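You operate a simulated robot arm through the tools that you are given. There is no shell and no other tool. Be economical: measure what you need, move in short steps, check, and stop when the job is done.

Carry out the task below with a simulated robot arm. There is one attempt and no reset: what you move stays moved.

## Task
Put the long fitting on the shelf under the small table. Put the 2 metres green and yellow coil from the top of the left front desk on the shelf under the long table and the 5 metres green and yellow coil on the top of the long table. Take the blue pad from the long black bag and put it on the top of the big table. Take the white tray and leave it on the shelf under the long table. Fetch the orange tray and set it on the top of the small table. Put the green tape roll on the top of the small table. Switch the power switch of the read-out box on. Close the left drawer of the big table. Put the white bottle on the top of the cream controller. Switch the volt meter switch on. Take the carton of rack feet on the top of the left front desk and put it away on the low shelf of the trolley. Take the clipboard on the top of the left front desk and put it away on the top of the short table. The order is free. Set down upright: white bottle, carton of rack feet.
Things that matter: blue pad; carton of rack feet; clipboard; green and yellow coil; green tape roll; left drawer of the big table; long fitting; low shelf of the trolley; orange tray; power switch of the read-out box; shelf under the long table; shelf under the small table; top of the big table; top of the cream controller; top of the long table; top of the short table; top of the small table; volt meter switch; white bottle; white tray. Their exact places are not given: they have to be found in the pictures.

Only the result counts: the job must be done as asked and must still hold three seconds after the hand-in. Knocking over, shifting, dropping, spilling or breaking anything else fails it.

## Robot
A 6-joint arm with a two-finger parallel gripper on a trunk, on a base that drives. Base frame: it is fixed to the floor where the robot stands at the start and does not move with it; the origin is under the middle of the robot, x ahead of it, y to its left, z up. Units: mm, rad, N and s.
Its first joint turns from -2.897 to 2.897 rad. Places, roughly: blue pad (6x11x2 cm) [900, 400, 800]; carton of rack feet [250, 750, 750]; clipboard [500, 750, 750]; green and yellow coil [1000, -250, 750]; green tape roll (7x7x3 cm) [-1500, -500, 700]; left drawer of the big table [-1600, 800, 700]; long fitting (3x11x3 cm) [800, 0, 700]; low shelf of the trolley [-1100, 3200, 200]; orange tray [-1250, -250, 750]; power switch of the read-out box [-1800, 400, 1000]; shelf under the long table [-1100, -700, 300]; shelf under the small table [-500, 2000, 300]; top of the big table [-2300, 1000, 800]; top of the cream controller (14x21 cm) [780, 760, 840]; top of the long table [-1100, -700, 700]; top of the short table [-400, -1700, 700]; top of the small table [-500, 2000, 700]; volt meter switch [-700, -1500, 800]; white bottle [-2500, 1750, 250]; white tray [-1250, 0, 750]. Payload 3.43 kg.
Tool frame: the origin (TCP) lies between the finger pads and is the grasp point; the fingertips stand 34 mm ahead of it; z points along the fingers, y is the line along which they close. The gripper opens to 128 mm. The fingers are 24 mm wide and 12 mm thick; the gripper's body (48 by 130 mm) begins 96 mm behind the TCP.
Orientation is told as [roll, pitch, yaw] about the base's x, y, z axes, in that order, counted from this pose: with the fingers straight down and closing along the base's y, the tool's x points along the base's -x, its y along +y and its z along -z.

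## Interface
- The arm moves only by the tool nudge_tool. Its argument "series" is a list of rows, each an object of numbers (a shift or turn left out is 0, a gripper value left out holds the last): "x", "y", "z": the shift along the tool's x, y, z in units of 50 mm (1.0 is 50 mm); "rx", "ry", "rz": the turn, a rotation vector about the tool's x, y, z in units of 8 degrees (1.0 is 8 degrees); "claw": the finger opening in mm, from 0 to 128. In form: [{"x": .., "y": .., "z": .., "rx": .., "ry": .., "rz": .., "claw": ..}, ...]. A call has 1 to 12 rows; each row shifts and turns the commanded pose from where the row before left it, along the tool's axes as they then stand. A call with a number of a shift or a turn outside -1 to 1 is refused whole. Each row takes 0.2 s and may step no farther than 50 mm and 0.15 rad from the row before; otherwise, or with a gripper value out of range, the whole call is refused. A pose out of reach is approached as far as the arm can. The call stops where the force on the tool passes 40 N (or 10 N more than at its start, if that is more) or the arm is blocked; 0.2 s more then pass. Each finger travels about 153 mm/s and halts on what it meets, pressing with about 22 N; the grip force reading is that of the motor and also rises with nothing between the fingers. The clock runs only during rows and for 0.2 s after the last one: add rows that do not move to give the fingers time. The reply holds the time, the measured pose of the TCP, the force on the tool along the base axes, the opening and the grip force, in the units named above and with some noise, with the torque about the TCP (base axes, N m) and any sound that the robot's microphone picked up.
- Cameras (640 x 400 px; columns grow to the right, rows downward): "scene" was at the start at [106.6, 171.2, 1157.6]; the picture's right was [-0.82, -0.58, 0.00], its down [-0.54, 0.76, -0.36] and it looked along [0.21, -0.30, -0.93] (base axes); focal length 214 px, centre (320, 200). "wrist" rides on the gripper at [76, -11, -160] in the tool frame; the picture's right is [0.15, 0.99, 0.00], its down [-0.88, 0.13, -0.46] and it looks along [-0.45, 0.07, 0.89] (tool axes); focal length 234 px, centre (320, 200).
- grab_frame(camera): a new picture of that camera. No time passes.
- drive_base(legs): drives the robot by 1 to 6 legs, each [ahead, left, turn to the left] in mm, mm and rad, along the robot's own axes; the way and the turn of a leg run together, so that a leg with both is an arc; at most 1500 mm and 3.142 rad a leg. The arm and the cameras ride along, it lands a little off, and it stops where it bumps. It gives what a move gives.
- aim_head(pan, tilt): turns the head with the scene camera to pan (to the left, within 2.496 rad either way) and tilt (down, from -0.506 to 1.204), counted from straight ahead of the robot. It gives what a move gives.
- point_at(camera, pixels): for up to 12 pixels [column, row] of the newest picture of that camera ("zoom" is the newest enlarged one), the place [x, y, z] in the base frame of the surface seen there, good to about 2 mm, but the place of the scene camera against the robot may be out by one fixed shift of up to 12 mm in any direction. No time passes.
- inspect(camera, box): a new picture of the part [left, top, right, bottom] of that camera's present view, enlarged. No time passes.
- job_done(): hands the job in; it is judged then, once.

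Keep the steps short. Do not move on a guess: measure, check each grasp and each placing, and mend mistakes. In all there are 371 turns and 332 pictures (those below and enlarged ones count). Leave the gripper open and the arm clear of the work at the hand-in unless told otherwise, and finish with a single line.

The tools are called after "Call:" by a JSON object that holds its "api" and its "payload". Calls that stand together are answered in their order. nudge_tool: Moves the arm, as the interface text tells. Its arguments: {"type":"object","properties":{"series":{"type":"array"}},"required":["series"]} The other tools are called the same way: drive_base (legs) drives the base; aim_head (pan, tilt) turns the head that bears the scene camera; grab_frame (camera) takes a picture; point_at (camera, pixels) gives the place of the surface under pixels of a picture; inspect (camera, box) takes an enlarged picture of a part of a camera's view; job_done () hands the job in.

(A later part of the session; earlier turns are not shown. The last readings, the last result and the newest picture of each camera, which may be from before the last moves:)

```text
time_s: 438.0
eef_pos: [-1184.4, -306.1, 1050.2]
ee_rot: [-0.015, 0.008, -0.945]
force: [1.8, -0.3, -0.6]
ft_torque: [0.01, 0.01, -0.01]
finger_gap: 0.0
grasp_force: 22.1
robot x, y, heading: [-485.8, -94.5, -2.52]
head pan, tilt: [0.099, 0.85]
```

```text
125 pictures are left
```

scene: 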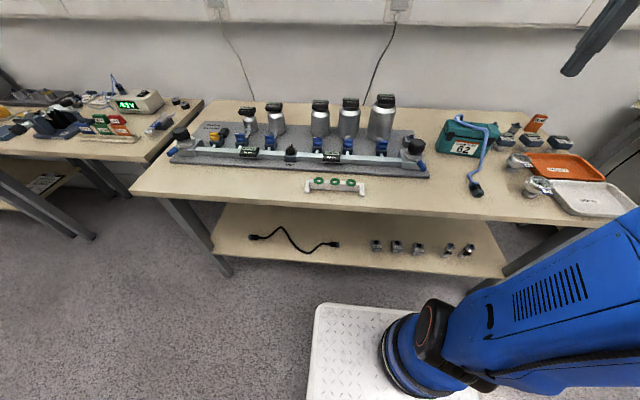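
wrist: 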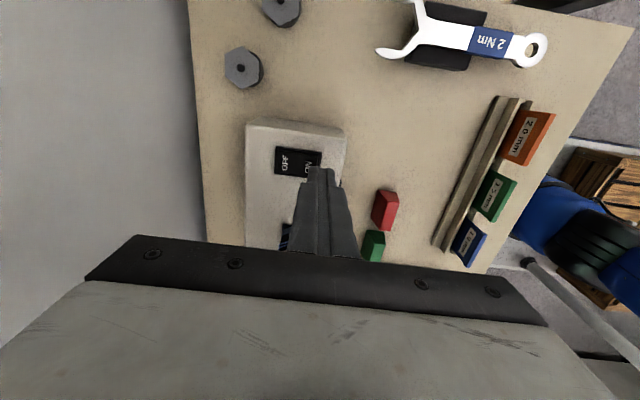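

Call:
{"api": "point_at", "payload": {"camera": "scene", "pixels": [[252, 237], [336, 244], [376, 245], [396, 247], [418, 249], [449, 250], [468, 251], [505, 277], [212, 252], [240, 215], [350, 262], [350, 230]]}}

Call:
{"api": "point_at", "payload": {"camera": "scene", "pixels": [[235, 248], [425, 195], [440, 185], [405, 185], [445, 190], [170, 190], [230, 190], [430, 205], [460, 195], [520, 200], [380, 200], [500, 170]]}}

```text
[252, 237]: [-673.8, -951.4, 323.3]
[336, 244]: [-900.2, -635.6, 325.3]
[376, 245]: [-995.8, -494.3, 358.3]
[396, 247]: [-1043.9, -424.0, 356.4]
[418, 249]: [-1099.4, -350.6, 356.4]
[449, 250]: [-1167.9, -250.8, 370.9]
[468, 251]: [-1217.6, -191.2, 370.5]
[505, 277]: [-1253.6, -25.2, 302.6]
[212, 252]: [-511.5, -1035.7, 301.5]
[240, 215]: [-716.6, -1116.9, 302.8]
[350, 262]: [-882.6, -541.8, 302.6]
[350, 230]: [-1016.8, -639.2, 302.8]
```

```text
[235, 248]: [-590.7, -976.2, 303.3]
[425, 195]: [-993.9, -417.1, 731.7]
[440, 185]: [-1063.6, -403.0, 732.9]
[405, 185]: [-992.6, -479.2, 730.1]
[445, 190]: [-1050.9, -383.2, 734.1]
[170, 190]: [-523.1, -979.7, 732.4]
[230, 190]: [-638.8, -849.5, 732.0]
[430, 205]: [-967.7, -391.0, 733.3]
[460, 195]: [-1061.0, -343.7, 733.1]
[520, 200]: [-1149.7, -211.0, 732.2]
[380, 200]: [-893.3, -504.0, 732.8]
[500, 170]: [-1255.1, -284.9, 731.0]
```

Call:
{"api": "nudge_tool", "payload": {"series": [{"x": -0.98, "y": 0.1}, {"x": -0.98, "y": 0.1}, {"x": -0.98, "y": 0.1}, {"x": -0.98, "y": 0.1}, {"x": -0.98, "y": 0.1}, {"x": -0.98, "y": 0.1}, {"x": -0.98, "y": 0.1}, {"x": -0.98, "y": 0.1}, {"x": -0.98, "y": 0.1}, {"x": -0.98, "y": 0.1}, {"x": -0.98, "y": 0.1}, {"x": -0.98, "y": 0.1}]}}

```text
time_s: 440.6
eef_pos: [-789.9, -748.4, 1044.0]
ee_rot: [-0.015, 0.008, -0.949]
force: [0.6, -0.1, -0.9]
ft_torque: [-0.03, 0.03, 0.0]
finger_gap: 0.0
grasp_force: 22.7
robot x, y, heading: [-483.2, -92.8, -2.523]
head pan, tilt: [0.099, 0.85]
```

Call:
{"api": "drive_base", "payload": {"legs": [[-65, 0, 0.015], [0, -1190, 0]]}}

Call:
{"api": "nudge_tool", "payload": {"series": [{"ry": -0.86, "claw": 128}, {"ry": -0.86}, {"ry": -0.86}, {"ry": -0.86}, {"ry": -0.86}, {"ry": -0.86}, {"ry": -0.86}, {"ry": -0.86}]}}

Call:
{"api": "grab_frame", "payload": {"camera": "wrist"}}

```text
time_s: 447.1
eef_pos: [-1431.7, 235.8, 1042.2]
ee_rot: [-0.016, 0.011, -0.948]
force: [-0.1, -1.1, 0.3]
ft_torque: [0.01, -0.02, -0.02]
finger_gap: 0.0
grasp_force: 21.8
robot x, y, heading: [-1124.6, 893.3, -2.516]
head pan, tilt: [0.099, 0.85]
```

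```text
time_s: 448.9
eef_pos: [-1432.1, 235.9, 1043.1]
ee_rot: [-0.023, -0.953, -0.927]
force: [-1.2, -0.1, 0.5]
ft_torque: [0.0, 0.01, -0.01]
finger_gap: 128.0
grasp_force: 0.1
robot x, y, heading: [-1126.3, 892.9, -2.514]
head pan, tilt: [0.099, 0.85]
```

```text
124 pictures are left
```

wrist: 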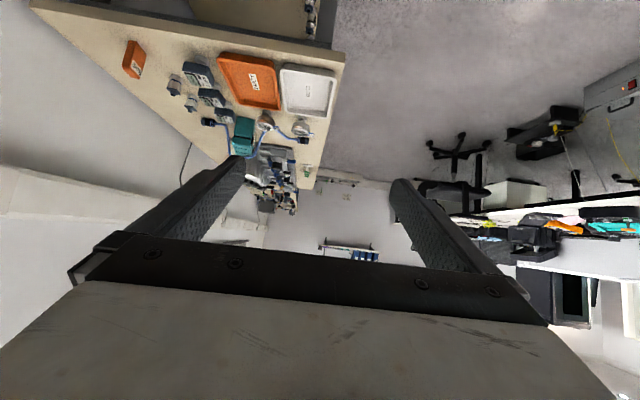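

Call:
{"api": "nudge_tool", "payload": {"series": [{"rx": -0.1, "rz": 0.046}, {"x": 0.053, "y": -0.14, "z": 0.863}, {"x": 0.053, "y": -0.14, "z": 0.863}, {"x": 0.053, "y": -0.14, "z": 0.863}, {"x": 0.053, "y": -0.14, "z": 0.863}, {"x": 0.053, "y": -0.14, "z": 0.863}, {"x": 0.053, "y": -0.14, "z": 0.863}]}}

Call:
{"api": "grab_frame", "payload": {"camera": "wrist"}}

Call:
{"api": "inspect", "payload": {"camera": "wrist", "box": [160, 40, 440, 230]}}

```text
time_s: 450.6
eef_pos: [-1349.2, 49.2, 881.1]
ee_rot: [-0.003, -0.95, -0.938]
force: [0.3, 0.4, 0.3]
ft_torque: [0.0, 0.05, -0.09]
finger_gap: 128.0
grasp_force: 0.1
robot x, y, heading: [-1127.2, 895.9, -2.516]
head pan, tilt: [0.099, 0.85]
```

```text
123 pictures are left
```

wrist: 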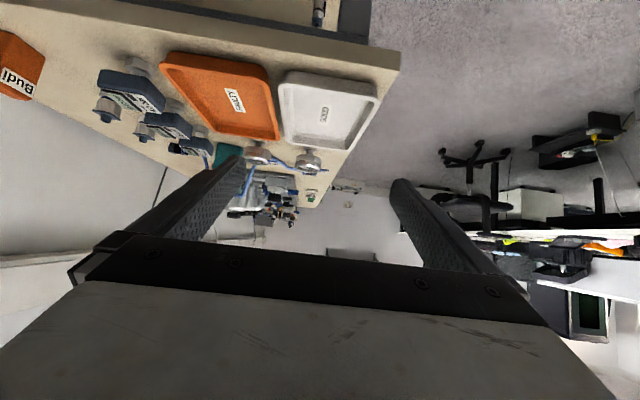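

```text
2.11 times, centred on (300, 135) of wrist
```

zoom: 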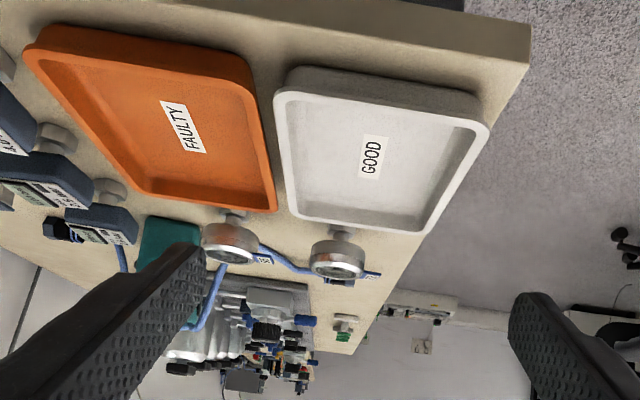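

Call:
{"api": "point_at", "payload": {"camera": "zoom", "pixels": [[278, 100], [281, 150], [287, 200], [484, 130], [460, 170], [435, 210], [380, 105], [350, 222], [258, 95], [272, 190], [292, 68], [480, 95]]}}

```text
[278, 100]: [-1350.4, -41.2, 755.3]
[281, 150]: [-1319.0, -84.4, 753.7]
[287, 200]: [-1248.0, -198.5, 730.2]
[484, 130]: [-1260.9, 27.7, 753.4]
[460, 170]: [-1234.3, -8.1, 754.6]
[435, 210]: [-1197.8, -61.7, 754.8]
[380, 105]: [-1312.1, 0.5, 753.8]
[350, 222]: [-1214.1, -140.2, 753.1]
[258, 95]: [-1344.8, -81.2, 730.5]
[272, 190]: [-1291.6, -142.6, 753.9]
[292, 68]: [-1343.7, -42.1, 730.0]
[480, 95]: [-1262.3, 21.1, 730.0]
```

Call:
{"api": "nudge_tool", "payload": {"series": [{"rx": 0.064, "rz": 0.046, "claw": 0}, {"x": -0.3, "y": 0.12, "z": 0.69}, {"x": -0.3, "y": 0.12, "z": 0.69}, {"x": -0.3, "y": 0.12, "z": 0.69}, {"x": -0.3, "y": 0.12, "z": 0.69}]}}

Call:
{"api": "grab_frame", "payload": {"camera": "wrist"}}

```text
time_s: 451.8
eef_pos: [-1243.2, -54.2, 849.2]
ee_rot: [0.0, -0.953, -0.95]
force: [0.1, 0.4, -0.1]
ft_torque: [0.03, 0.03, 0.0]
finger_gap: 0.0
grasp_force: 22.0
robot x, y, heading: [-1131.2, 897.7, -2.517]
head pan, tilt: [0.099, 0.85]
```

```text
121 pictures are left
```

wrist: 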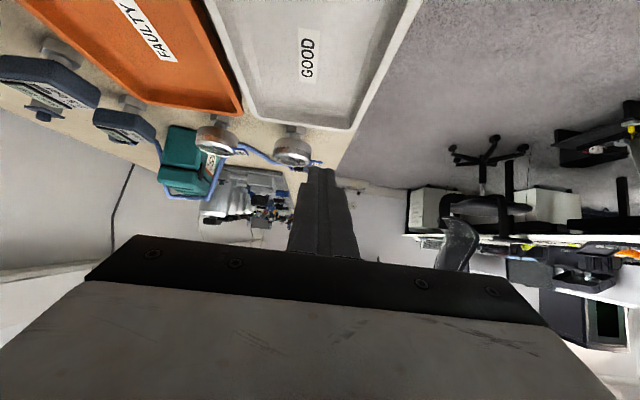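

Call:
{"api": "nudge_tool", "payload": {"series": [{"x": 0.65, "z": 0.465}, {"x": 0.62, "z": 0.44}, {}, {"y": 0.15}, {"y": 0.1}, {"y": 0.1}]}}

Call:
{"api": "nudge_tool", "payload": {"series": [{"y": 0.06}, {"y": 0.06}, {"y": 0.06}, {}]}}

Call:
{"api": "grab_frame", "payload": {"camera": "wrist"}}

```text
time_s: 453.1
eef_pos: [-1227.4, -45.6, 769.0]
ee_rot: [0.001, -0.952, -0.948]
force: [0.2, 0.5, -0.3]
ft_torque: [-0.01, -0.03, 0.01]
finger_gap: 0.0
grasp_force: 21.7
robot x, y, heading: [-1129.6, 897.2, -2.518]
head pan, tilt: [0.099, 0.85]
```

```text
time_s: 454.1
eef_pos: [-1219.4, -40.0, 770.7]
ee_rot: [0.002, -0.948, -0.95]
force: [-0.7, 0.4, 0.9]
ft_torque: [0.0, -0.01, 0.01]
finger_gap: 0.2
grasp_force: 21.9
robot x, y, heading: [-1128.9, 895.3, -2.518]
head pan, tilt: [0.099, 0.85]
```

```text
120 pictures are left
```

wrist: 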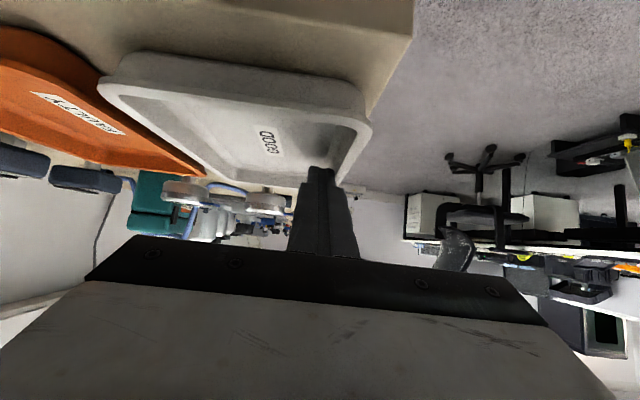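

Call:
{"api": "nudge_tool", "payload": {"series": [{"y": 0.08}, {"y": 0.08}, {"y": 0.08}, {}]}}

Call:
{"api": "inspect", "payload": {"camera": "wrist", "box": [80, 0, 420, 230]}}

Call:
{"api": "point_at", "payload": {"camera": "wrist", "pixels": [[104, 92], [150, 130], [190, 165], [365, 135], [355, 160], [345, 180], [230, 100]]}}

```text
time_s: 455.1
eef_pos: [-1210.2, -34.6, 771.6]
ee_rot: [0.001, -0.948, -0.947]
force: [-0.6, 0.3, 1.0]
ft_torque: [-0.04, 0.0, -0.04]
finger_gap: 0.0
grasp_force: 22.1
robot x, y, heading: [-1131.0, 898.2, -2.519]
head pan, tilt: [0.099, 0.85]
```

```text
1.74 times, centred on (250, 115) of wrist
```

zoom: 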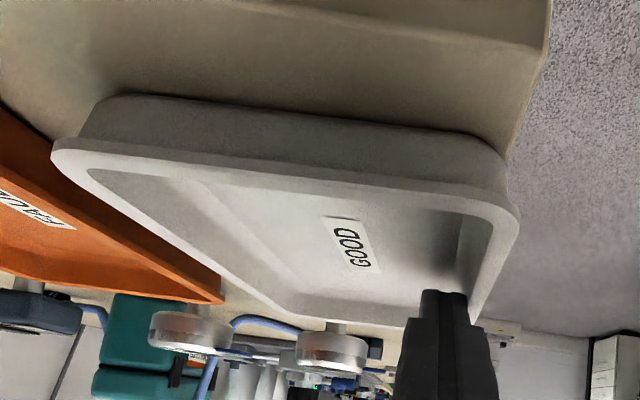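

```text
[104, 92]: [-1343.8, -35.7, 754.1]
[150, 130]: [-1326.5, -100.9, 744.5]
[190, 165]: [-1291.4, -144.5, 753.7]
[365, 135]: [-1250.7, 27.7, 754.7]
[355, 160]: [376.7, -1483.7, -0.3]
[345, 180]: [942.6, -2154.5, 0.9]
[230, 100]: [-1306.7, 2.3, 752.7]
```

Call:
{"api": "nudge_tool", "payload": {"series": [{"y": 0.06}, {"y": 0.06}, {}, {"y": -0.1}, {"x": -0.5, "z": -0.36}, {"x": -0.5, "z": -0.36}, {"x": -0.5, "z": -0.36}]}}

Call:
{"api": "inspect", "payload": {"camera": "wrist", "box": [80, 0, 420, 230]}}

Call:
{"api": "point_at", "payload": {"camera": "zoom", "pixels": [[190, 10], [230, 60], [280, 120], [315, 175], [520, 10], [500, 90], [480, 150], [465, 195], [180, 60], [260, 130], [310, 160]]}}

```text
time_s: 456.8
eef_pos: [-1209.2, -33.2, 864.2]
ee_rot: [0.0, -0.95, -0.95]
force: [0.2, 0.0, -0.8]
ft_torque: [-0.01, -0.01, 0.0]
finger_gap: 0.1
grasp_force: 21.8
robot x, y, heading: [-1128.5, 896.8, -2.514]
head pan, tilt: [0.099, 0.85]
```

```text
1.74 times, centred on (250, 115) of wrist
```

zoom: 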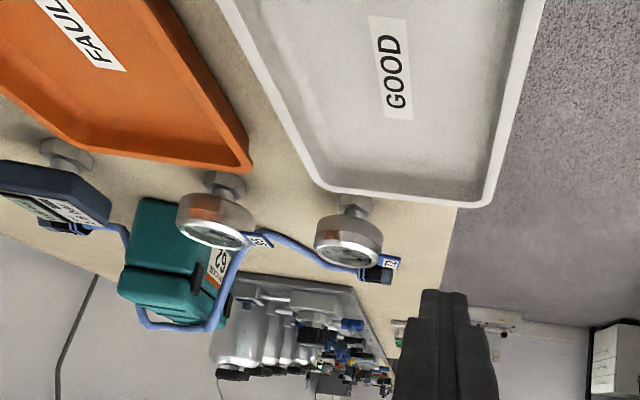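

```text
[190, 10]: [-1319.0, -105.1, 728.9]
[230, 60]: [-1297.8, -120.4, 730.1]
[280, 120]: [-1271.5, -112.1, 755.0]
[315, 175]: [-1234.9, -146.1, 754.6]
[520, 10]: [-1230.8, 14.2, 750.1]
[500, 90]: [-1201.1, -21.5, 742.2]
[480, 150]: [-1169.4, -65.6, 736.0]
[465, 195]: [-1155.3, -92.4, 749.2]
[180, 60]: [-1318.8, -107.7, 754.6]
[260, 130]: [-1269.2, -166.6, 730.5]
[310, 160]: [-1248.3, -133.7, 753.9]
```

Call:
{"api": "inspect", "payload": {"camera": "wrist", "box": [190, 0, 390, 125]}}

Call:
{"api": "point_at", "payload": {"camera": "zoom", "pixels": [[83, 100], [92, 100], [152, 200], [160, 200], [210, 285], [552, 100], [545, 100], [515, 200], [508, 200], [480, 300], [300, 340]]}}

```text
3.20 times, centred on (290, 62) of wrist
```

zoom: 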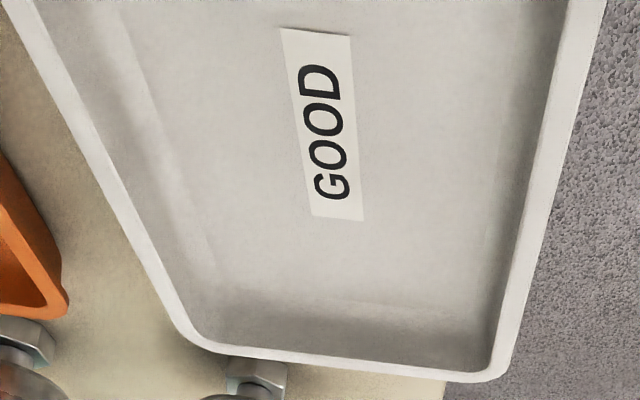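

```text
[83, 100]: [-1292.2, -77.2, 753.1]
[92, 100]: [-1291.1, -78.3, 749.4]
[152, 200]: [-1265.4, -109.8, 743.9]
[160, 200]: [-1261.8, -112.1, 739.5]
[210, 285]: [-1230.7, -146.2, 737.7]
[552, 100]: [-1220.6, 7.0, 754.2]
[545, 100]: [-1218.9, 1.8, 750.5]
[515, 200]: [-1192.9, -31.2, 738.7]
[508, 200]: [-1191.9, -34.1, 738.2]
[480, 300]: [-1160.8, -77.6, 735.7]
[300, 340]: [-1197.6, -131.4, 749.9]
```

Call:
{"api": "point_at", "payload": {"camera": "zoom", "pixels": [[70, 100], [64, 100], [58, 100], [570, 100], [576, 100], [582, 100], [140, 215], [132, 215], [540, 215], [534, 215], [528, 215], [124, 215]]}}

```text
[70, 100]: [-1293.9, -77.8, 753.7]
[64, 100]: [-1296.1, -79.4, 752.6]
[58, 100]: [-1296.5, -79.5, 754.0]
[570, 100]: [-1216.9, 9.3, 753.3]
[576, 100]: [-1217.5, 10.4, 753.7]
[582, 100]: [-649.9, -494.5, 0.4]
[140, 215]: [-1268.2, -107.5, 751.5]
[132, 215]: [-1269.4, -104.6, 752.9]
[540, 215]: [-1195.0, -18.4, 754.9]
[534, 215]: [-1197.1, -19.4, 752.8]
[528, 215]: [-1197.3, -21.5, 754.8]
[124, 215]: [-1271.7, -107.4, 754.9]
```

Call:
{"api": "nudge_tool", "payload": {"series": [{"rx": -0.058, "rz": -0.042, "claw": 128}, {"y": -0.77}, {}, {"x": 0.4, "z": 0.284}, {"x": 0.2, "z": 0.142}]}}

Call:
{"api": "grab_frame", "payload": {"camera": "wrist"}}

```text
time_s: 457.9
eef_pos: [-1240.4, -55.8, 825.6]
ee_rot: [0.001, -0.951, -0.936]
force: [-0.3, -0.1, 0.2]
ft_torque: [-0.02, 0.01, 0.02]
finger_gap: 127.9
grasp_force: 0.1
robot x, y, heading: [-1128.9, 893.6, -2.512]
head pan, tilt: [0.099, 0.85]
```

```text
116 pictures are left
```

wrist: 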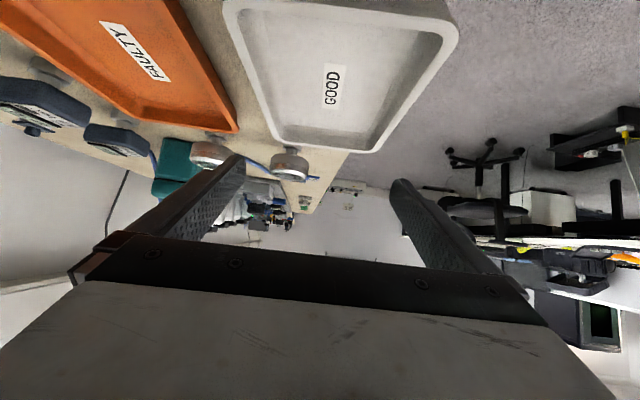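

Call:
{"api": "nudge_tool", "payload": {"series": [{"x": 0.4, "z": 0.284}, {"x": 0.3, "z": 0.213}, {"x": 0.15, "z": 0.107}, {}]}}

Call:
{"api": "grab_frame", "payload": {"camera": "wrist"}}

```text
time_s: 458.9
eef_pos: [-1240.1, -55.4, 773.4]
ee_rot: [-0.001, -0.95, -0.939]
force: [0.2, -0.5, 0.3]
ft_torque: [0.0, -0.04, -0.03]
finger_gap: 127.9
grasp_force: 0.2
robot x, y, heading: [-1126.6, 897.6, -2.511]
head pan, tilt: [0.099, 0.85]
```

```text
115 pictures are left
```

wrist: 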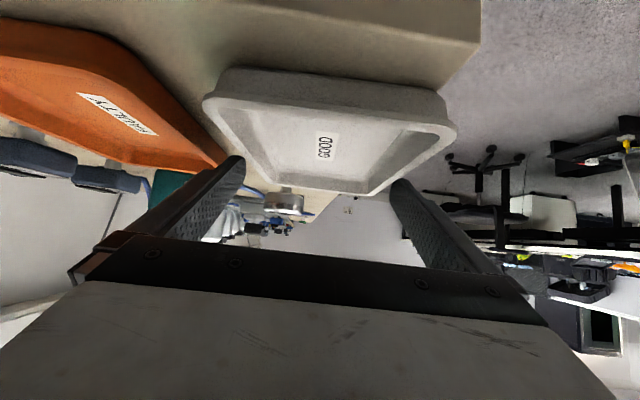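

Call:
{"api": "nudge_tool", "payload": {"series": [{"x": 0.1, "z": 0.071}, {}, {"claw": 0}, {}, {}, {}]}}

Call:
{"api": "grab_frame", "payload": {"camera": "wrist"}}

```text
time_s: 460.4
eef_pos: [-1241.3, -55.2, 768.4]
ee_rot: [-0.001, -0.951, -0.94]
force: [0.9, -1.4, 0.3]
ft_torque: [-0.04, 0.15, 0.05]
finger_gap: 116.0
grasp_force: 21.7
robot x, y, heading: [-1129.1, 892.6, -2.516]
head pan, tilt: [0.099, 0.85]
```

```text
114 pictures are left
```

wrist: 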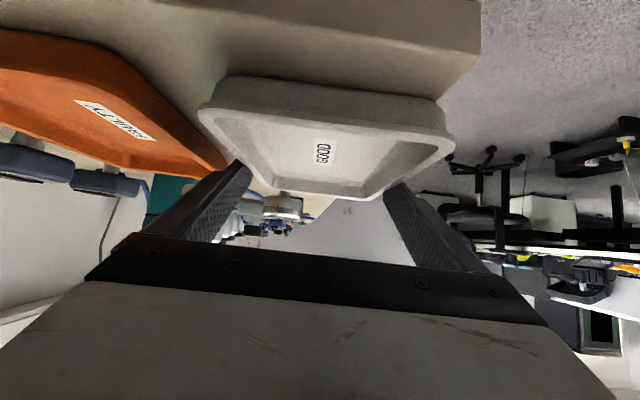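

Call:
{"api": "nudge_tool", "payload": {"series": [{"x": -0.06, "z": -0.043}, {"x": -0.12, "z": -0.086}, {"x": -0.2, "z": -0.142}, {"x": -0.35, "z": -0.25}, {"x": -0.5, "z": -0.355}, {"x": -0.5, "z": -0.355}, {"x": -0.5, "z": -0.355}]}}

Call:
{"api": "grab_frame", "payload": {"camera": "wrist"}}

```text
time_s: 461.9
eef_pos: [-1240.2, -54.6, 904.0]
ee_rot: [0.001, -0.949, -0.939]
force: [-0.1, 0.4, -1.8]
ft_torque: [0.02, -0.02, -0.01]
finger_gap: 115.8
grasp_force: 21.9
robot x, y, heading: [-1128.5, 894.0, -2.517]
head pan, tilt: [0.099, 0.85]
```

```text
113 pictures are left
```

wrist: 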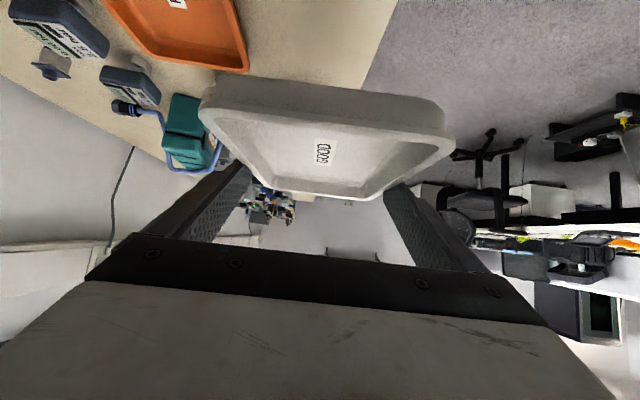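

Call:
{"api": "nudge_tool", "payload": {"series": [{"rx": 0.763, "rz": 0.5425}, {"rx": 0.763, "rz": 0.5425}, {"rx": 0.763, "rz": 0.5425}, {"rx": 0.763, "rz": 0.5425}, {"rx": 0.763, "rz": 0.5425}, {"rx": 0.763, "rz": 0.5425}]}}

Call:
{"api": "nudge_tool", "payload": {"series": [{"rx": 0.763, "rz": 0.5425}, {"rx": 0.763, "rz": 0.5425}, {"rx": 0.763, "rz": 0.5425}, {"rx": 0.763, "rz": 0.5425}, {"rx": 0.763, "rz": 0.5425}, {"rx": 0.763, "rz": 0.5425}]}}

```text
time_s: 463.4
eef_pos: [-1239.9, -55.3, 905.9]
ee_rot: [-0.004, -0.952, -1.723]
force: [1.2, 0.7, -1.8]
ft_torque: [0.01, -0.02, 0.03]
finger_gap: 115.7
grasp_force: 22.0
robot x, y, heading: [-1127.4, 895.8, -2.512]
head pan, tilt: [0.099, 0.85]
```

```text
time_s: 464.8
eef_pos: [-1241.0, -56.2, 906.1]
ee_rot: [-0.001, -0.952, -2.508]
force: [-0.3, 0.7, -0.7]
ft_torque: [0.04, -0.06, 0.02]
finger_gap: 115.8
grasp_force: 22.5
robot x, y, heading: [-1130.3, 897.3, -2.517]
head pan, tilt: [0.099, 0.85]
```

Call:
{"api": "drive_base", "payload": {"legs": [[-335, 0, 0], [0, 1038, 0.01]]}}

Call:
{"api": "nudge_tool", "payload": {"series": [{"y": -0.9}, {"y": -0.9}, {"y": -0.9}, {"y": -0.9}, {"y": -0.9}, {"y": -0.9}, {"y": -0.9}, {"y": -0.9}, {"y": -0.9}]}}

```text
time_s: 467.0
eef_pos: [-971.7, 131.3, 906.1]
ee_rot: [-0.002, -0.953, -2.499]
force: [0.4, -0.8, -1.6]
ft_torque: [0.0, -0.03, -0.04]
finger_gap: 115.5
grasp_force: 21.9
robot x, y, heading: [-865.7, 1085.7, -2.508]
head pan, tilt: [0.099, 0.85]
stopped in leg 1: the robot was blocked; the commanded pose is now the measured one
```

```text
time_s: 469.0
eef_pos: [-1214.4, 456.0, 906.7]
ee_rot: [-0.002, -0.953, -2.499]
force: [-0.4, 0.4, -1.6]
ft_torque: [0.04, 0.03, -0.03]
finger_gap: 115.5
grasp_force: 22.2
robot x, y, heading: [-865.5, 1081.2, -2.51]
head pan, tilt: [0.099, 0.85]
```

Call:
{"api": "drive_base", "payload": {"legs": [[60, 0, 0], [0, 1000, 0]]}}

Call:
{"api": "aim_head", "payload": {"pan": 2.4, "tilt": 0.5}}

Call:
{"api": "grab_frame", "payload": {"camera": "scene"}}

```text
time_s: 474.7
eef_pos: [-652.1, -386.3, 907.0]
ee_rot: [0.0, -0.953, -2.479]
force: [-0.5, 0.4, -0.9]
ft_torque: [-0.03, 0.0, -0.01]
finger_gap: 115.0
grasp_force: 22.4
robot x, y, heading: [-315.8, 246.2, -2.493]
head pan, tilt: [0.099, 0.85]
```

```text
time_s: 476.8
eef_pos: [-652.4, -386.1, 906.8]
ee_rot: [0.0, -0.951, -2.481]
force: [-0.5, 0.6, -1.3]
ft_torque: [-0.01, -0.03, 0.0]
finger_gap: 115.0
grasp_force: 21.6
robot x, y, heading: [-315.9, 247.5, -2.495]
head pan, tilt: [2.4, 0.499]
```

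```text
112 pictures are left
```

scene: 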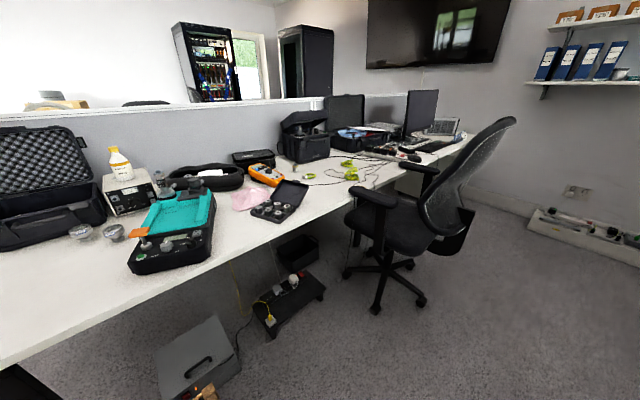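

Call:
{"api": "point_at", "payload": {"camera": "scene", "pixels": [[362, 186], [375, 196], [390, 203], [425, 165], [500, 135]]}}

Call:
{"api": "aim_head", "payload": {"pan": 0.2, "tilt": 0.7}}

Call:
{"api": "grab_frame", "payload": {"camera": "scene"}}

```text
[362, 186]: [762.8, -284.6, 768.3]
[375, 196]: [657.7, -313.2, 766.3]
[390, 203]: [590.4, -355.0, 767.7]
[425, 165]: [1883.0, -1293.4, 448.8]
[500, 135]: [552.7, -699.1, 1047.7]
```

```text
time_s: 478.9
eef_pos: [-653.1, -386.1, 906.3]
ee_rot: [0.0, -0.954, -2.48]
force: [0.5, 0.2, -2.2]
ft_torque: [-0.03, 0.0, -0.03]
finger_gap: 114.8
grasp_force: 21.8
robot x, y, heading: [-314.8, 243.8, -2.491]
head pan, tilt: [0.201, 0.7]
```

```text
111 pictures are left
```

scene: 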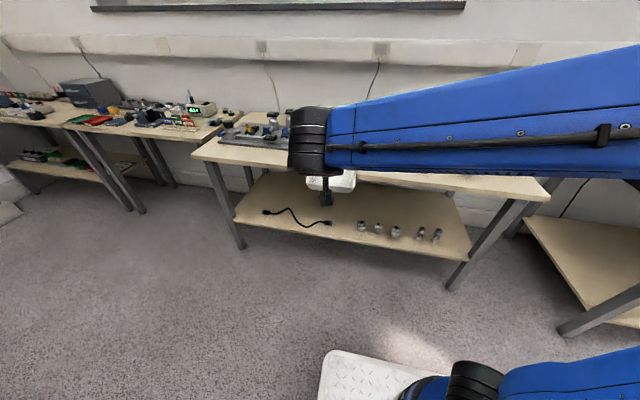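

Call:
{"api": "drive_base", "payload": {"legs": [[0, -566, -0.017], [-50, 0, 0]]}}

```text
time_s: 482.7
eef_pos: [-964.6, 105.5, 906.7]
ee_rot: [0.0, -0.953, -2.505]
force: [-0.4, -0.2, -1.1]
ft_torque: [-0.01, -0.01, 0.03]
finger_gap: 114.8
grasp_force: 21.9
robot x, y, heading: [-614.1, 729.2, -2.508]
head pan, tilt: [0.201, 0.7]
```

Call:
{"api": "nudge_tool", "payload": {"series": [{"x": -0.164, "y": 0.925, "z": 0.231}, {"x": -0.164, "y": 0.925, "z": 0.231}, {"x": -0.164, "y": 0.925, "z": 0.231}, {"x": -0.164, "y": 0.925, "z": 0.231}, {"x": -0.164, "y": 0.925, "z": 0.231}, {"x": -0.164, "y": 0.925, "z": 0.231}, {"x": -0.164, "y": 0.925, "z": 0.231}, {"x": -0.164, "y": 0.925, "z": 0.231}, {"x": -0.164, "y": 0.925, "z": 0.231}, {"x": -0.164, "y": 0.925, "z": 0.231}, {"x": -0.164, "y": 0.925, "z": 0.231}, {"x": -0.164, "y": 0.925, "z": 0.231}]}}

```text
time_s: 485.3
eef_pos: [-777.5, -421.2, 897.7]
ee_rot: [-0.001, -0.954, -2.505]
force: [-0.1, 0.6, 0.9]
ft_torque: [0.08, -0.18, 0.05]
finger_gap: 114.6
grasp_force: 22.1
out of reach, approached as far as the arm can: row 12
robot x, y, heading: [-614.1, 734.9, -2.512]
head pan, tilt: [0.201, 0.7]
```

Call:
{"api": "nudge_tool", "payload": {"series": [{"x": 0.78, "z": 0.555}, {"x": 0.78, "z": 0.555}, {"x": 0.78, "z": 0.555}, {"x": 0.78, "z": 0.555}, {"x": 0.78, "z": 0.555}]}}

Call:
{"api": "nudge_tool", "payload": {"series": [{"x": 0.78, "z": 0.555}, {"x": 0.78, "z": 0.555}, {"x": 0.78, "z": 0.555}, {"x": 0.78, "z": 0.555}, {"x": 0.5, "z": 0.356}]}}

Call:
{"api": "grab_frame", "payload": {"camera": "scene"}}

Call:
{"api": "grab_frame", "payload": {"camera": "wrist"}}

```text
time_s: 486.5
eef_pos: [-775.2, -421.6, 656.1]
ee_rot: [0.0, -0.953, -2.505]
force: [0.2, 0.4, -0.2]
ft_torque: [0.01, -0.07, 0.01]
finger_gap: 114.4
grasp_force: 21.9
robot x, y, heading: [-617.6, 734.2, -2.515]
head pan, tilt: [0.201, 0.7]
```

```text
time_s: 487.7
eef_pos: [-776.3, -423.7, 434.1]
ee_rot: [0.002, -0.954, -2.506]
force: [-0.4, 0.6, -1.3]
ft_torque: [0.06, -0.06, 0.01]
finger_gap: 114.4
grasp_force: 22.2
robot x, y, heading: [-615.1, 731.4, -2.515]
head pan, tilt: [0.201, 0.7]
```

```text
110 pictures are left
```

scene: 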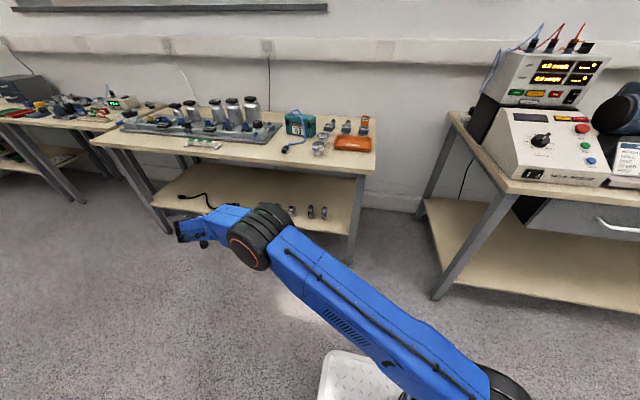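

```text
109 pictures are left
```

wrist: 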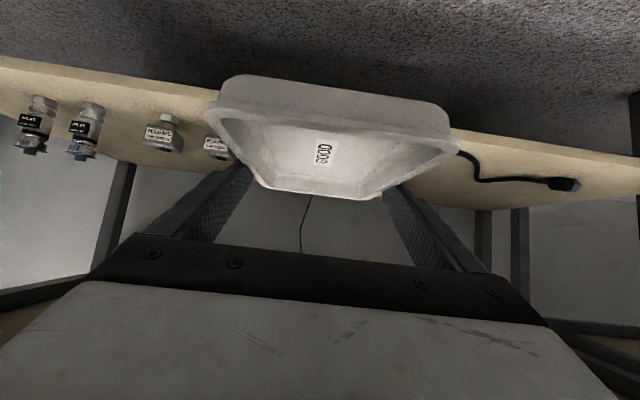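

Call:
{"api": "point_at", "payload": {"camera": "scene", "pixels": [[250, 240], [270, 210], [235, 215], [215, 215], [195, 232], [205, 220]]}}

```text
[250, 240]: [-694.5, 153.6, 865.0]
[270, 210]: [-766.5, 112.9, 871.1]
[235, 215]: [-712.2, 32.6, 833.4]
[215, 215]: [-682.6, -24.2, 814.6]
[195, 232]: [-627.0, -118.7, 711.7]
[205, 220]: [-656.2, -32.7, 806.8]
```

Call:
{"api": "nudge_tool", "payload": {"series": [{"y": 0.32}]}}

Call:
{"api": "drive_base", "payload": {"legs": [[200, 0, 0]]}}

Call:
{"api": "grab_frame", "payload": {"camera": "scene"}}

Call:
{"api": "grab_frame", "payload": {"camera": "wrist"}}

```text
time_s: 488.1
eef_pos: [-768.1, -434.7, 434.7]
ee_rot: [0.0, -0.954, -2.502]
force: [-1.4, 0.1, -0.5]
ft_torque: [0.04, -0.05, 0.02]
finger_gap: 114.4
grasp_force: 21.8
robot x, y, heading: [-613.8, 733.5, -2.518]
head pan, tilt: [0.201, 0.7]
```

```text
time_s: 489.7
eef_pos: [-925.7, -552.4, 434.5]
ee_rot: [-0.001, -0.952, -2.498]
force: [0.3, -0.3, -1.3]
ft_torque: [0.03, -0.01, -0.02]
finger_gap: 114.4
grasp_force: 21.8
robot x, y, heading: [-778.2, 615.1, -2.506]
head pan, tilt: [0.201, 0.7]
```

```text
108 pictures are left
```

scene: 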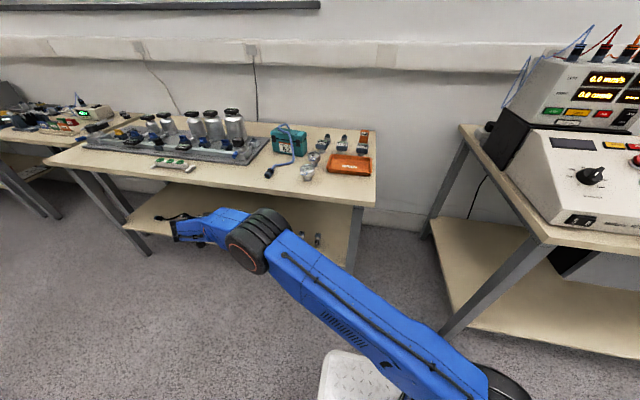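

```text
107 pictures are left
```

wrist: 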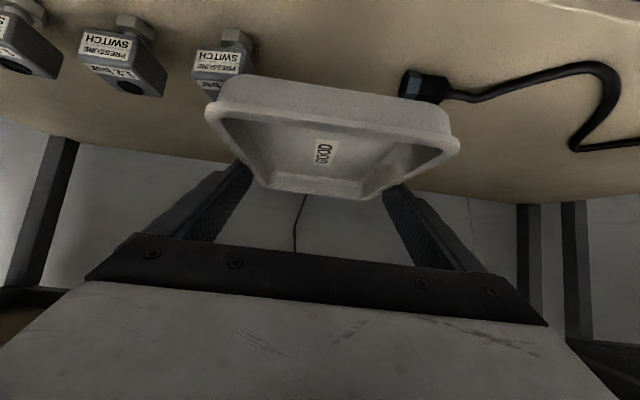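

Call:
{"api": "point_at", "payload": {"camera": "wrist", "pixels": [[402, 82], [405, 95], [245, 70], [250, 62], [240, 45], [430, 98]]}}

Call:
{"api": "point_at", "payload": {"camera": "scene", "pixels": [[245, 215], [270, 212], [200, 215], [185, 225], [215, 212], [178, 218]]}}

```text
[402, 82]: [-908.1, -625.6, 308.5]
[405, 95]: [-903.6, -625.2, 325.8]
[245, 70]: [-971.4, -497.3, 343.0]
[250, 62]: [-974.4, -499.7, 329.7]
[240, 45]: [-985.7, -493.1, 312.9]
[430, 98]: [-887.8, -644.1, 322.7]
```

```text
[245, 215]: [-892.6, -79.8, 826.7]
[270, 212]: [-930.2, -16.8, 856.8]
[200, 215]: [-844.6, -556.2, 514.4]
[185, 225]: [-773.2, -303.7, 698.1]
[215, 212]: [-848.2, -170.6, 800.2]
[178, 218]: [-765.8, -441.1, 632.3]
```

Call:
{"api": "drive_base", "payload": {"legs": [[98, 0, 0]]}}

Call:
{"api": "grab_frame", "payload": {"camera": "wrist"}}

Call:
{"api": "inspect", "payload": {"camera": "scene", "box": [100, 120, 340, 300]}}

```text
time_s: 490.8
eef_pos: [-1003.3, -611.6, 435.1]
ee_rot: [-0.001, -0.952, -2.499]
force: [-0.5, -0.8, -1.1]
ft_torque: [0.02, 0.02, 0.0]
finger_gap: 114.4
grasp_force: 21.9
robot x, y, heading: [-854.7, 554.0, -2.513]
head pan, tilt: [0.201, 0.7]
```

```text
106 pictures are left
```

wrist: 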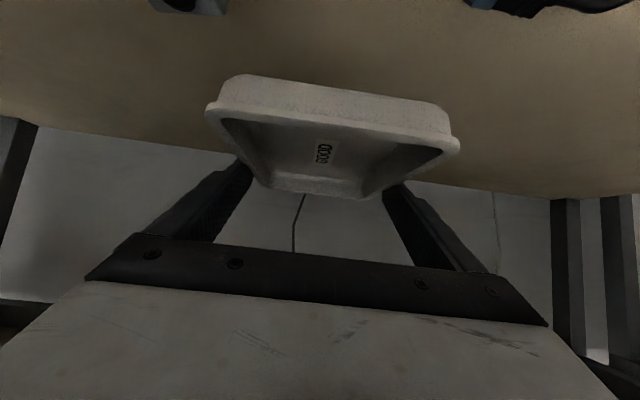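

```text
2.22 times, centred on (220, 210) of scene
```

zoom: 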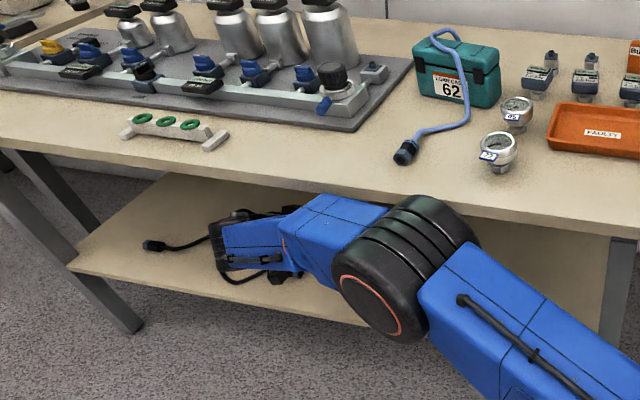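

Call:
{"api": "nudge_tool", "payload": {"series": [{"x": 0.5, "z": 0.355}, {"x": 0.5, "z": 0.355}, {"x": 0.4, "z": 0.284}, {}]}}

Call:
{"api": "nudge_tool", "payload": {"series": [{"x": 0.08, "z": 0.057}, {"x": 0.05, "z": 0.036}, {}]}}

```text
time_s: 491.8
eef_pos: [-1003.6, -611.6, 348.5]
ee_rot: [0.0, -0.953, -2.5]
force: [0.3, 0.4, -1.6]
ft_torque: [0.01, 0.01, -0.03]
finger_gap: 114.1
grasp_force: 21.6
robot x, y, heading: [-856.3, 555.1, -2.512]
head pan, tilt: [0.201, 0.7]
```

```text
time_s: 492.6
eef_pos: [-1003.4, -610.5, 339.9]
ee_rot: [0.0, -0.952, -2.497]
force: [-0.7, 0.2, -2.1]
ft_torque: [0.02, -0.03, 0.0]
finger_gap: 114.1
grasp_force: 22.0
robot x, y, heading: [-856.0, 556.9, -2.509]
head pan, tilt: [0.201, 0.7]
```

Call:
{"api": "nudge_tool", "payload": {"series": [{"x": 0.04, "z": 0.028}, {"x": 0.04, "z": 0.028}, {}]}}

Call:
{"api": "nudge_tool", "payload": {"series": [{"x": 0.03, "z": 0.021}, {}]}}

```text
time_s: 493.4
eef_pos: [-1002.9, -613.5, 337.9]
ee_rot: [0.004, -0.955, -2.5]
force: [-0.5, -0.5, 18.8]
ft_torque: [-0.18, 0.18, 0.25]
finger_gap: 114.6
grasp_force: 22.1
robot x, y, heading: [-857.8, 554.8, -2.509]
head pan, tilt: [0.201, 0.7]
```

```text
time_s: 494.0
eef_pos: [-1003.4, -612.3, 335.5]
ee_rot: [0.002, -0.956, -2.499]
force: [1.8, -5.3, 17.8]
ft_torque: [-0.36, 0.17, 0.28]
finger_gap: 114.4
grasp_force: 21.8
robot x, y, heading: [-856.9, 552.4, -2.508]
head pan, tilt: [0.201, 0.7]
```

Call:
{"api": "nudge_tool", "payload": {"series": [{"x": -0.03, "z": -0.021}, {"claw": 122}, {}, {"x": -0.2, "z": -0.142}, {"x": -0.4, "z": -0.284}, {"x": -0.5, "z": -0.355}, {"x": -0.4, "z": -0.284}]}}

Call:
{"api": "grab_frame", "payload": {"camera": "wrist"}}

```text
time_s: 495.6
eef_pos: [-1002.7, -611.4, 428.0]
ee_rot: [-0.001, -0.952, -2.498]
force: [1.0, 0.6, -0.1]
ft_torque: [-0.05, 0.04, 0.02]
finger_gap: 121.8
grasp_force: 0.0
robot x, y, heading: [-855.3, 555.7, -2.513]
head pan, tilt: [0.201, 0.7]
```

```text
104 pictures are left
```

wrist: 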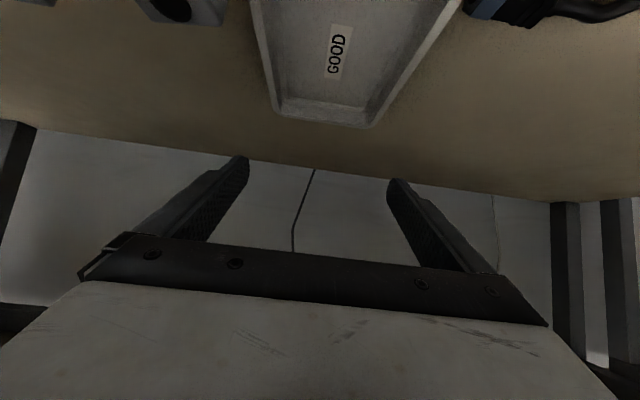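

Call:
{"api": "drive_base", "payload": {"legs": [[-310, 0, 0]]}}

Call:
{"api": "nudge_tool", "payload": {"series": [{"x": -0.78, "z": -0.555}, {"x": -0.78, "z": -0.555}, {"x": -0.78, "z": -0.555}, {"x": -0.78, "z": -0.555}, {"x": -0.78, "z": -0.555}, {"x": -0.78, "z": -0.555}, {"x": -0.78, "z": -0.555}, {"x": -0.78, "z": -0.555}, {"x": -0.78, "z": -0.555}]}}

Call:
{"api": "grab_frame", "payload": {"camera": "scene"}}

```text
time_s: 497.7
eef_pos: [-754.9, -427.3, 427.0]
ee_rot: [-0.002, -0.954, -2.502]
force: [0.6, 0.2, 0.0]
ft_torque: [0.02, 0.01, -0.01]
finger_gap: 121.9
grasp_force: 0.0
robot x, y, heading: [-603.1, 741.4, -2.514]
head pan, tilt: [0.201, 0.7]
```

```text
time_s: 499.7
eef_pos: [-755.3, -428.8, 860.3]
ee_rot: [0.001, -0.954, -2.505]
force: [0.3, 0.0, 2.1]
ft_torque: [0.03, -0.12, 0.02]
finger_gap: 122.0
grasp_force: 0.1
robot x, y, heading: [-608.2, 739.9, -2.516]
head pan, tilt: [0.201, 0.7]
```

```text
103 pictures are left
```

scene: 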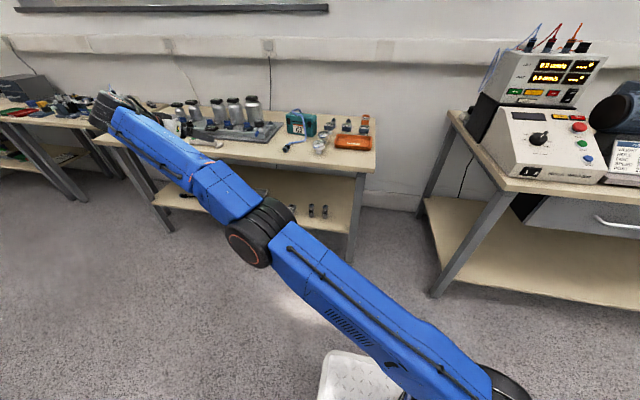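

Call:
{"api": "nudge_tool", "payload": {"series": [{"y": -0.95, "ry": 0.569}, {"y": -0.95, "ry": 0.569}, {"y": -0.95, "ry": 0.569}, {"y": -0.95, "ry": 0.569}, {"y": -0.95, "ry": 0.569}, {"y": -0.95, "ry": 0.569}, {"y": -0.95, "ry": 0.569}, {"y": -0.95, "ry": 0.569}, {"y": -0.95, "ry": 0.569}, {"y": -0.95, "ry": 0.569}, {"y": -0.95, "ry": 0.569}, {"y": -0.95, "ry": 0.569}]}}

Call:
{"api": "nudge_tool", "payload": {"series": [{"rz": 0.94, "z": -0.15, "claw": 60}, {"rz": 0.94, "z": -0.15}, {"rz": 0.94, "z": -0.15}, {"rz": 0.94, "z": -0.15}, {"rz": 0.94, "z": -0.15}, {"rz": 0.94, "z": -0.15}, {"rz": 0.94}, {"rz": 0.94}, {"rz": 0.94}, {"rz": 0.94}, {"rz": 0.94}, {"rz": 0.94}]}}

```text
time_s: 502.3
eef_pos: [-1091.8, 28.8, 859.0]
ee_rot: [-0.001, 0.002, -2.502]
force: [-0.3, 0.2, 0.0]
ft_torque: [0.0, 0.02, -0.01]
finger_gap: 122.2
grasp_force: 0.0
robot x, y, heading: [-608.3, 738.5, -2.51]
head pan, tilt: [0.201, 0.7]
```

```text
time_s: 504.9
eef_pos: [-1093.3, 28.7, 904.3]
ee_rot: [-0.002, 0.0, 2.204]
force: [0.8, -0.7, -0.5]
ft_torque: [-0.03, 0.02, 0.03]
finger_gap: 59.9
grasp_force: 0.3
robot x, y, heading: [-602.5, 742.4, -2.511]
head pan, tilt: [0.201, 0.7]
```

Call:
{"api": "drive_base", "payload": {"legs": [[240, 0, 0]]}}

Call:
{"api": "grab_frame", "payload": {"camera": "wrist"}}

Call:
{"api": "inspect", "payload": {"camera": "wrist", "box": [250, 60, 470, 200]}}

```text
time_s: 506.7
eef_pos: [-1286.6, -110.2, 905.5]
ee_rot: [0.0, -0.001, 2.204]
force: [-0.9, -0.8, 0.2]
ft_torque: [0.02, -0.01, -0.01]
finger_gap: 60.0
grasp_force: 0.0
robot x, y, heading: [-796.3, 603.6, -2.512]
head pan, tilt: [0.201, 0.7]
```

```text
102 pictures are left
```

wrist: 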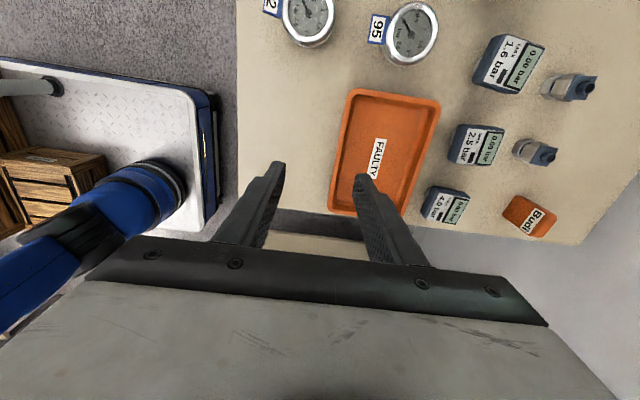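

```text
2.86 times, centred on (360, 130) of wrist
```

zoom: 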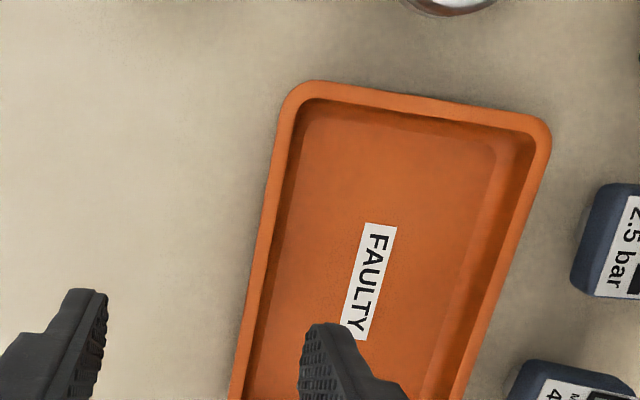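

Call:
{"api": "point_at", "payload": {"camera": "wrist", "pixels": [[425, 154], [418, 154], [413, 185], [408, 185], [400, 185], [437, 110], [352, 95], [395, 215], [440, 185], [450, 150], [430, 200], [360, 130]]}}

```text
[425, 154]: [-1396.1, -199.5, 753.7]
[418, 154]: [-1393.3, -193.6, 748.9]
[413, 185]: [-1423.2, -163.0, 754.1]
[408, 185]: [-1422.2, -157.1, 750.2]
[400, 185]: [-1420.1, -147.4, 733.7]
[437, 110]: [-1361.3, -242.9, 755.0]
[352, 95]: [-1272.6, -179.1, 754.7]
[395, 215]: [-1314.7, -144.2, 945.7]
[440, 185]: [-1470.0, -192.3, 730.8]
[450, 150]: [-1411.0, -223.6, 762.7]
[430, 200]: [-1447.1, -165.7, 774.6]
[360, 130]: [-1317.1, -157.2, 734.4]
```

Call:
{"api": "nudge_tool", "payload": {"series": [{"y": 0.95, "x": -0.156, "claw": 24}, {"y": 0.95, "x": -0.156}, {"y": 0.95, "x": -0.156}, {"z": 0.8}, {"z": 0.8}]}}

Call:
{"api": "inspect", "payload": {"camera": "wrist", "box": [220, 100, 420, 225]}}

Call:
{"api": "point_at", "payload": {"camera": "zoom", "pixels": [[320, 150], [310, 150], [335, 150], [345, 120], [300, 100], [330, 100]]}}

```text
time_s: 507.9
eef_pos: [-1416.6, -176.3, 826.7]
ee_rot: [-0.003, 0.001, 2.205]
force: [0.8, 0.7, 0.4]
ft_torque: [-0.02, 0.0, 0.0]
finger_gap: 24.2
grasp_force: 0.1
robot x, y, heading: [-794.0, 601.1, -2.514]
head pan, tilt: [0.201, 0.7]
```

```text
3.20 times, centred on (320, 162) of wrist
```

zoom: 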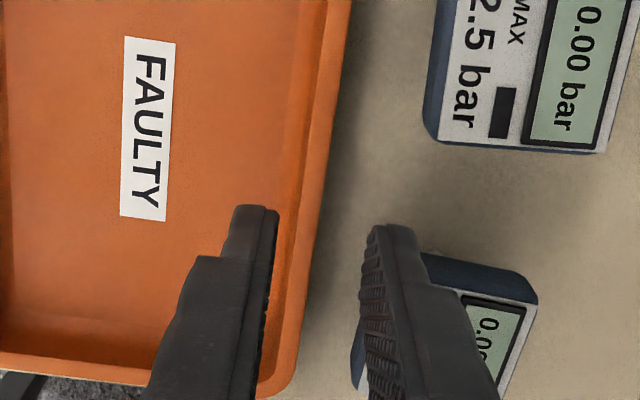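

```text
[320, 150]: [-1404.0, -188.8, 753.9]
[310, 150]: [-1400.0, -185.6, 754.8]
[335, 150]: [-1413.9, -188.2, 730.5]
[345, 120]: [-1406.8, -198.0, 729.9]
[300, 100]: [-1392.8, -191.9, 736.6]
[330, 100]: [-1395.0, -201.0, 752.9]
```

Call:
{"api": "nudge_tool", "payload": {"series": [{"y": -0.09, "x": 0.18}, {"z": 0.5}, {"z": 0.3}, {"z": 0.15}, {}]}}

Call:
{"api": "inspect", "payload": {"camera": "wrist", "box": [220, 100, 420, 225]}}

```text
time_s: 509.1
eef_pos: [-1406.8, -179.0, 777.2]
ee_rot: [-0.001, 0.0, 2.205]
force: [0.1, 0.8, -0.9]
ft_torque: [-0.01, -0.01, 0.02]
finger_gap: 24.0
grasp_force: 0.0
robot x, y, heading: [-799.5, 603.4, -2.515]
head pan, tilt: [0.201, 0.7]
```

```text
3.20 times, centred on (320, 162) of wrist
```

zoom: 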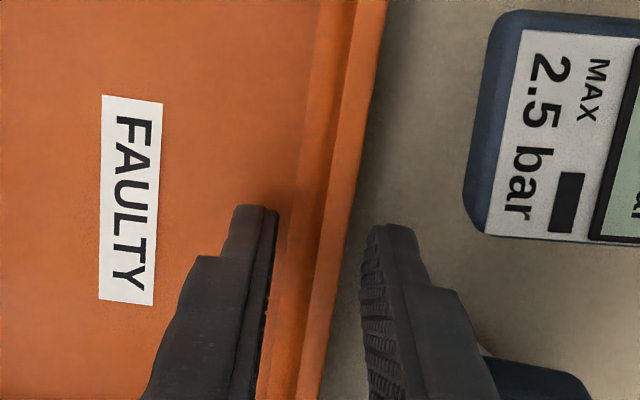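

Straddling the wall cleanly. Close, then lift slowly.

Call:
{"api": "nudge_tool", "payload": {"series": [{"claw": 0}, {}, {}, {"z": -0.06}, {"z": -0.1}, {"z": -0.2}, {"z": -0.3}]}}

Call:
{"api": "grab_frame", "payload": {"camera": "wrist"}}

```text
time_s: 510.7
eef_pos: [-1407.5, -179.0, 810.6]
ee_rot: [0.0, -0.002, 2.206]
force: [0.0, 0.4, -2.1]
ft_torque: [-0.02, 0.06, -0.02]
finger_gap: 3.7
grasp_force: 22.0
robot x, y, heading: [-796.9, 602.0, -2.513]
head pan, tilt: [0.201, 0.7]
```

```text
98 pictures are left
```

wrist: 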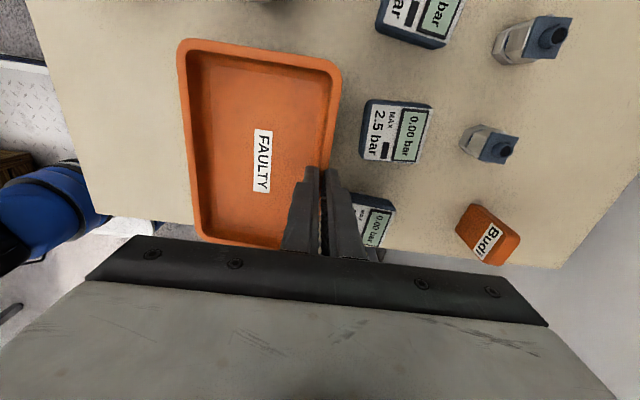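

Call:
{"api": "nudge_tool", "payload": {"series": [{"z": -0.5}, {"z": -0.7}, {"z": -0.8}, {"z": -0.8}, {"z": -0.8}, {"z": -0.4}, {"y": -0.6}, {"y": -0.8}, {"y": -0.9}, {"y": -0.9}, {"y": -0.8}, {"y": -0.5}]}}

Call:
{"api": "grab_frame", "payload": {"camera": "wrist"}}

```text
time_s: 513.3
eef_pos: [-1223.7, -46.9, 1008.5]
ee_rot: [0.0, -0.001, 2.205]
force: [-0.4, -0.2, -3.5]
ft_torque: [-0.04, 0.06, -0.02]
finger_gap: 3.5
grasp_force: 21.9
robot x, y, heading: [-797.5, 601.6, -2.514]
head pan, tilt: [0.201, 0.7]
```

```text
97 pictures are left
```

wrist: 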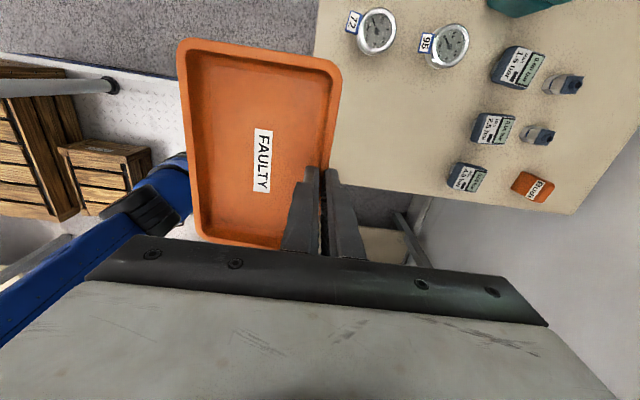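

Call:
{"api": "drive_base", "payload": {"legs": [[0, 0, -1.565], [55, 0, 0], [0, -715, 0]]}}

Call:
{"api": "grab_frame", "payload": {"camera": "wrist"}}

```text
time_s: 521.6
eef_pos: [-901.5, 1490.2, 1009.7]
ee_rot: [0.001, 0.0, 0.645]
force: [0.4, 0.4, -2.4]
ft_torque: [0.08, 0.05, 0.05]
finger_gap: 3.6
grasp_force: 21.6
robot x, y, heading: [-250.8, 1071.8, 2.213]
head pan, tilt: [0.201, 0.7]
```

```text
96 pictures are left
```

wrist: 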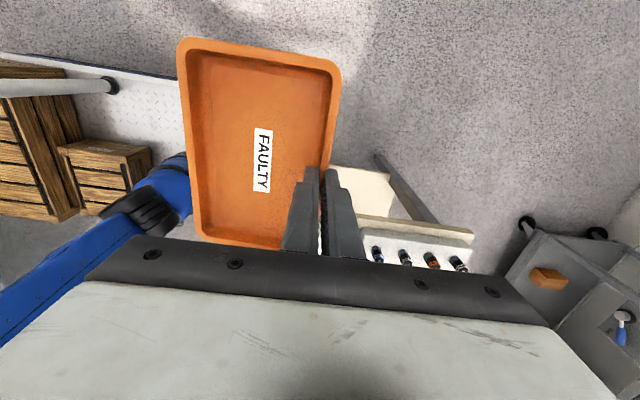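

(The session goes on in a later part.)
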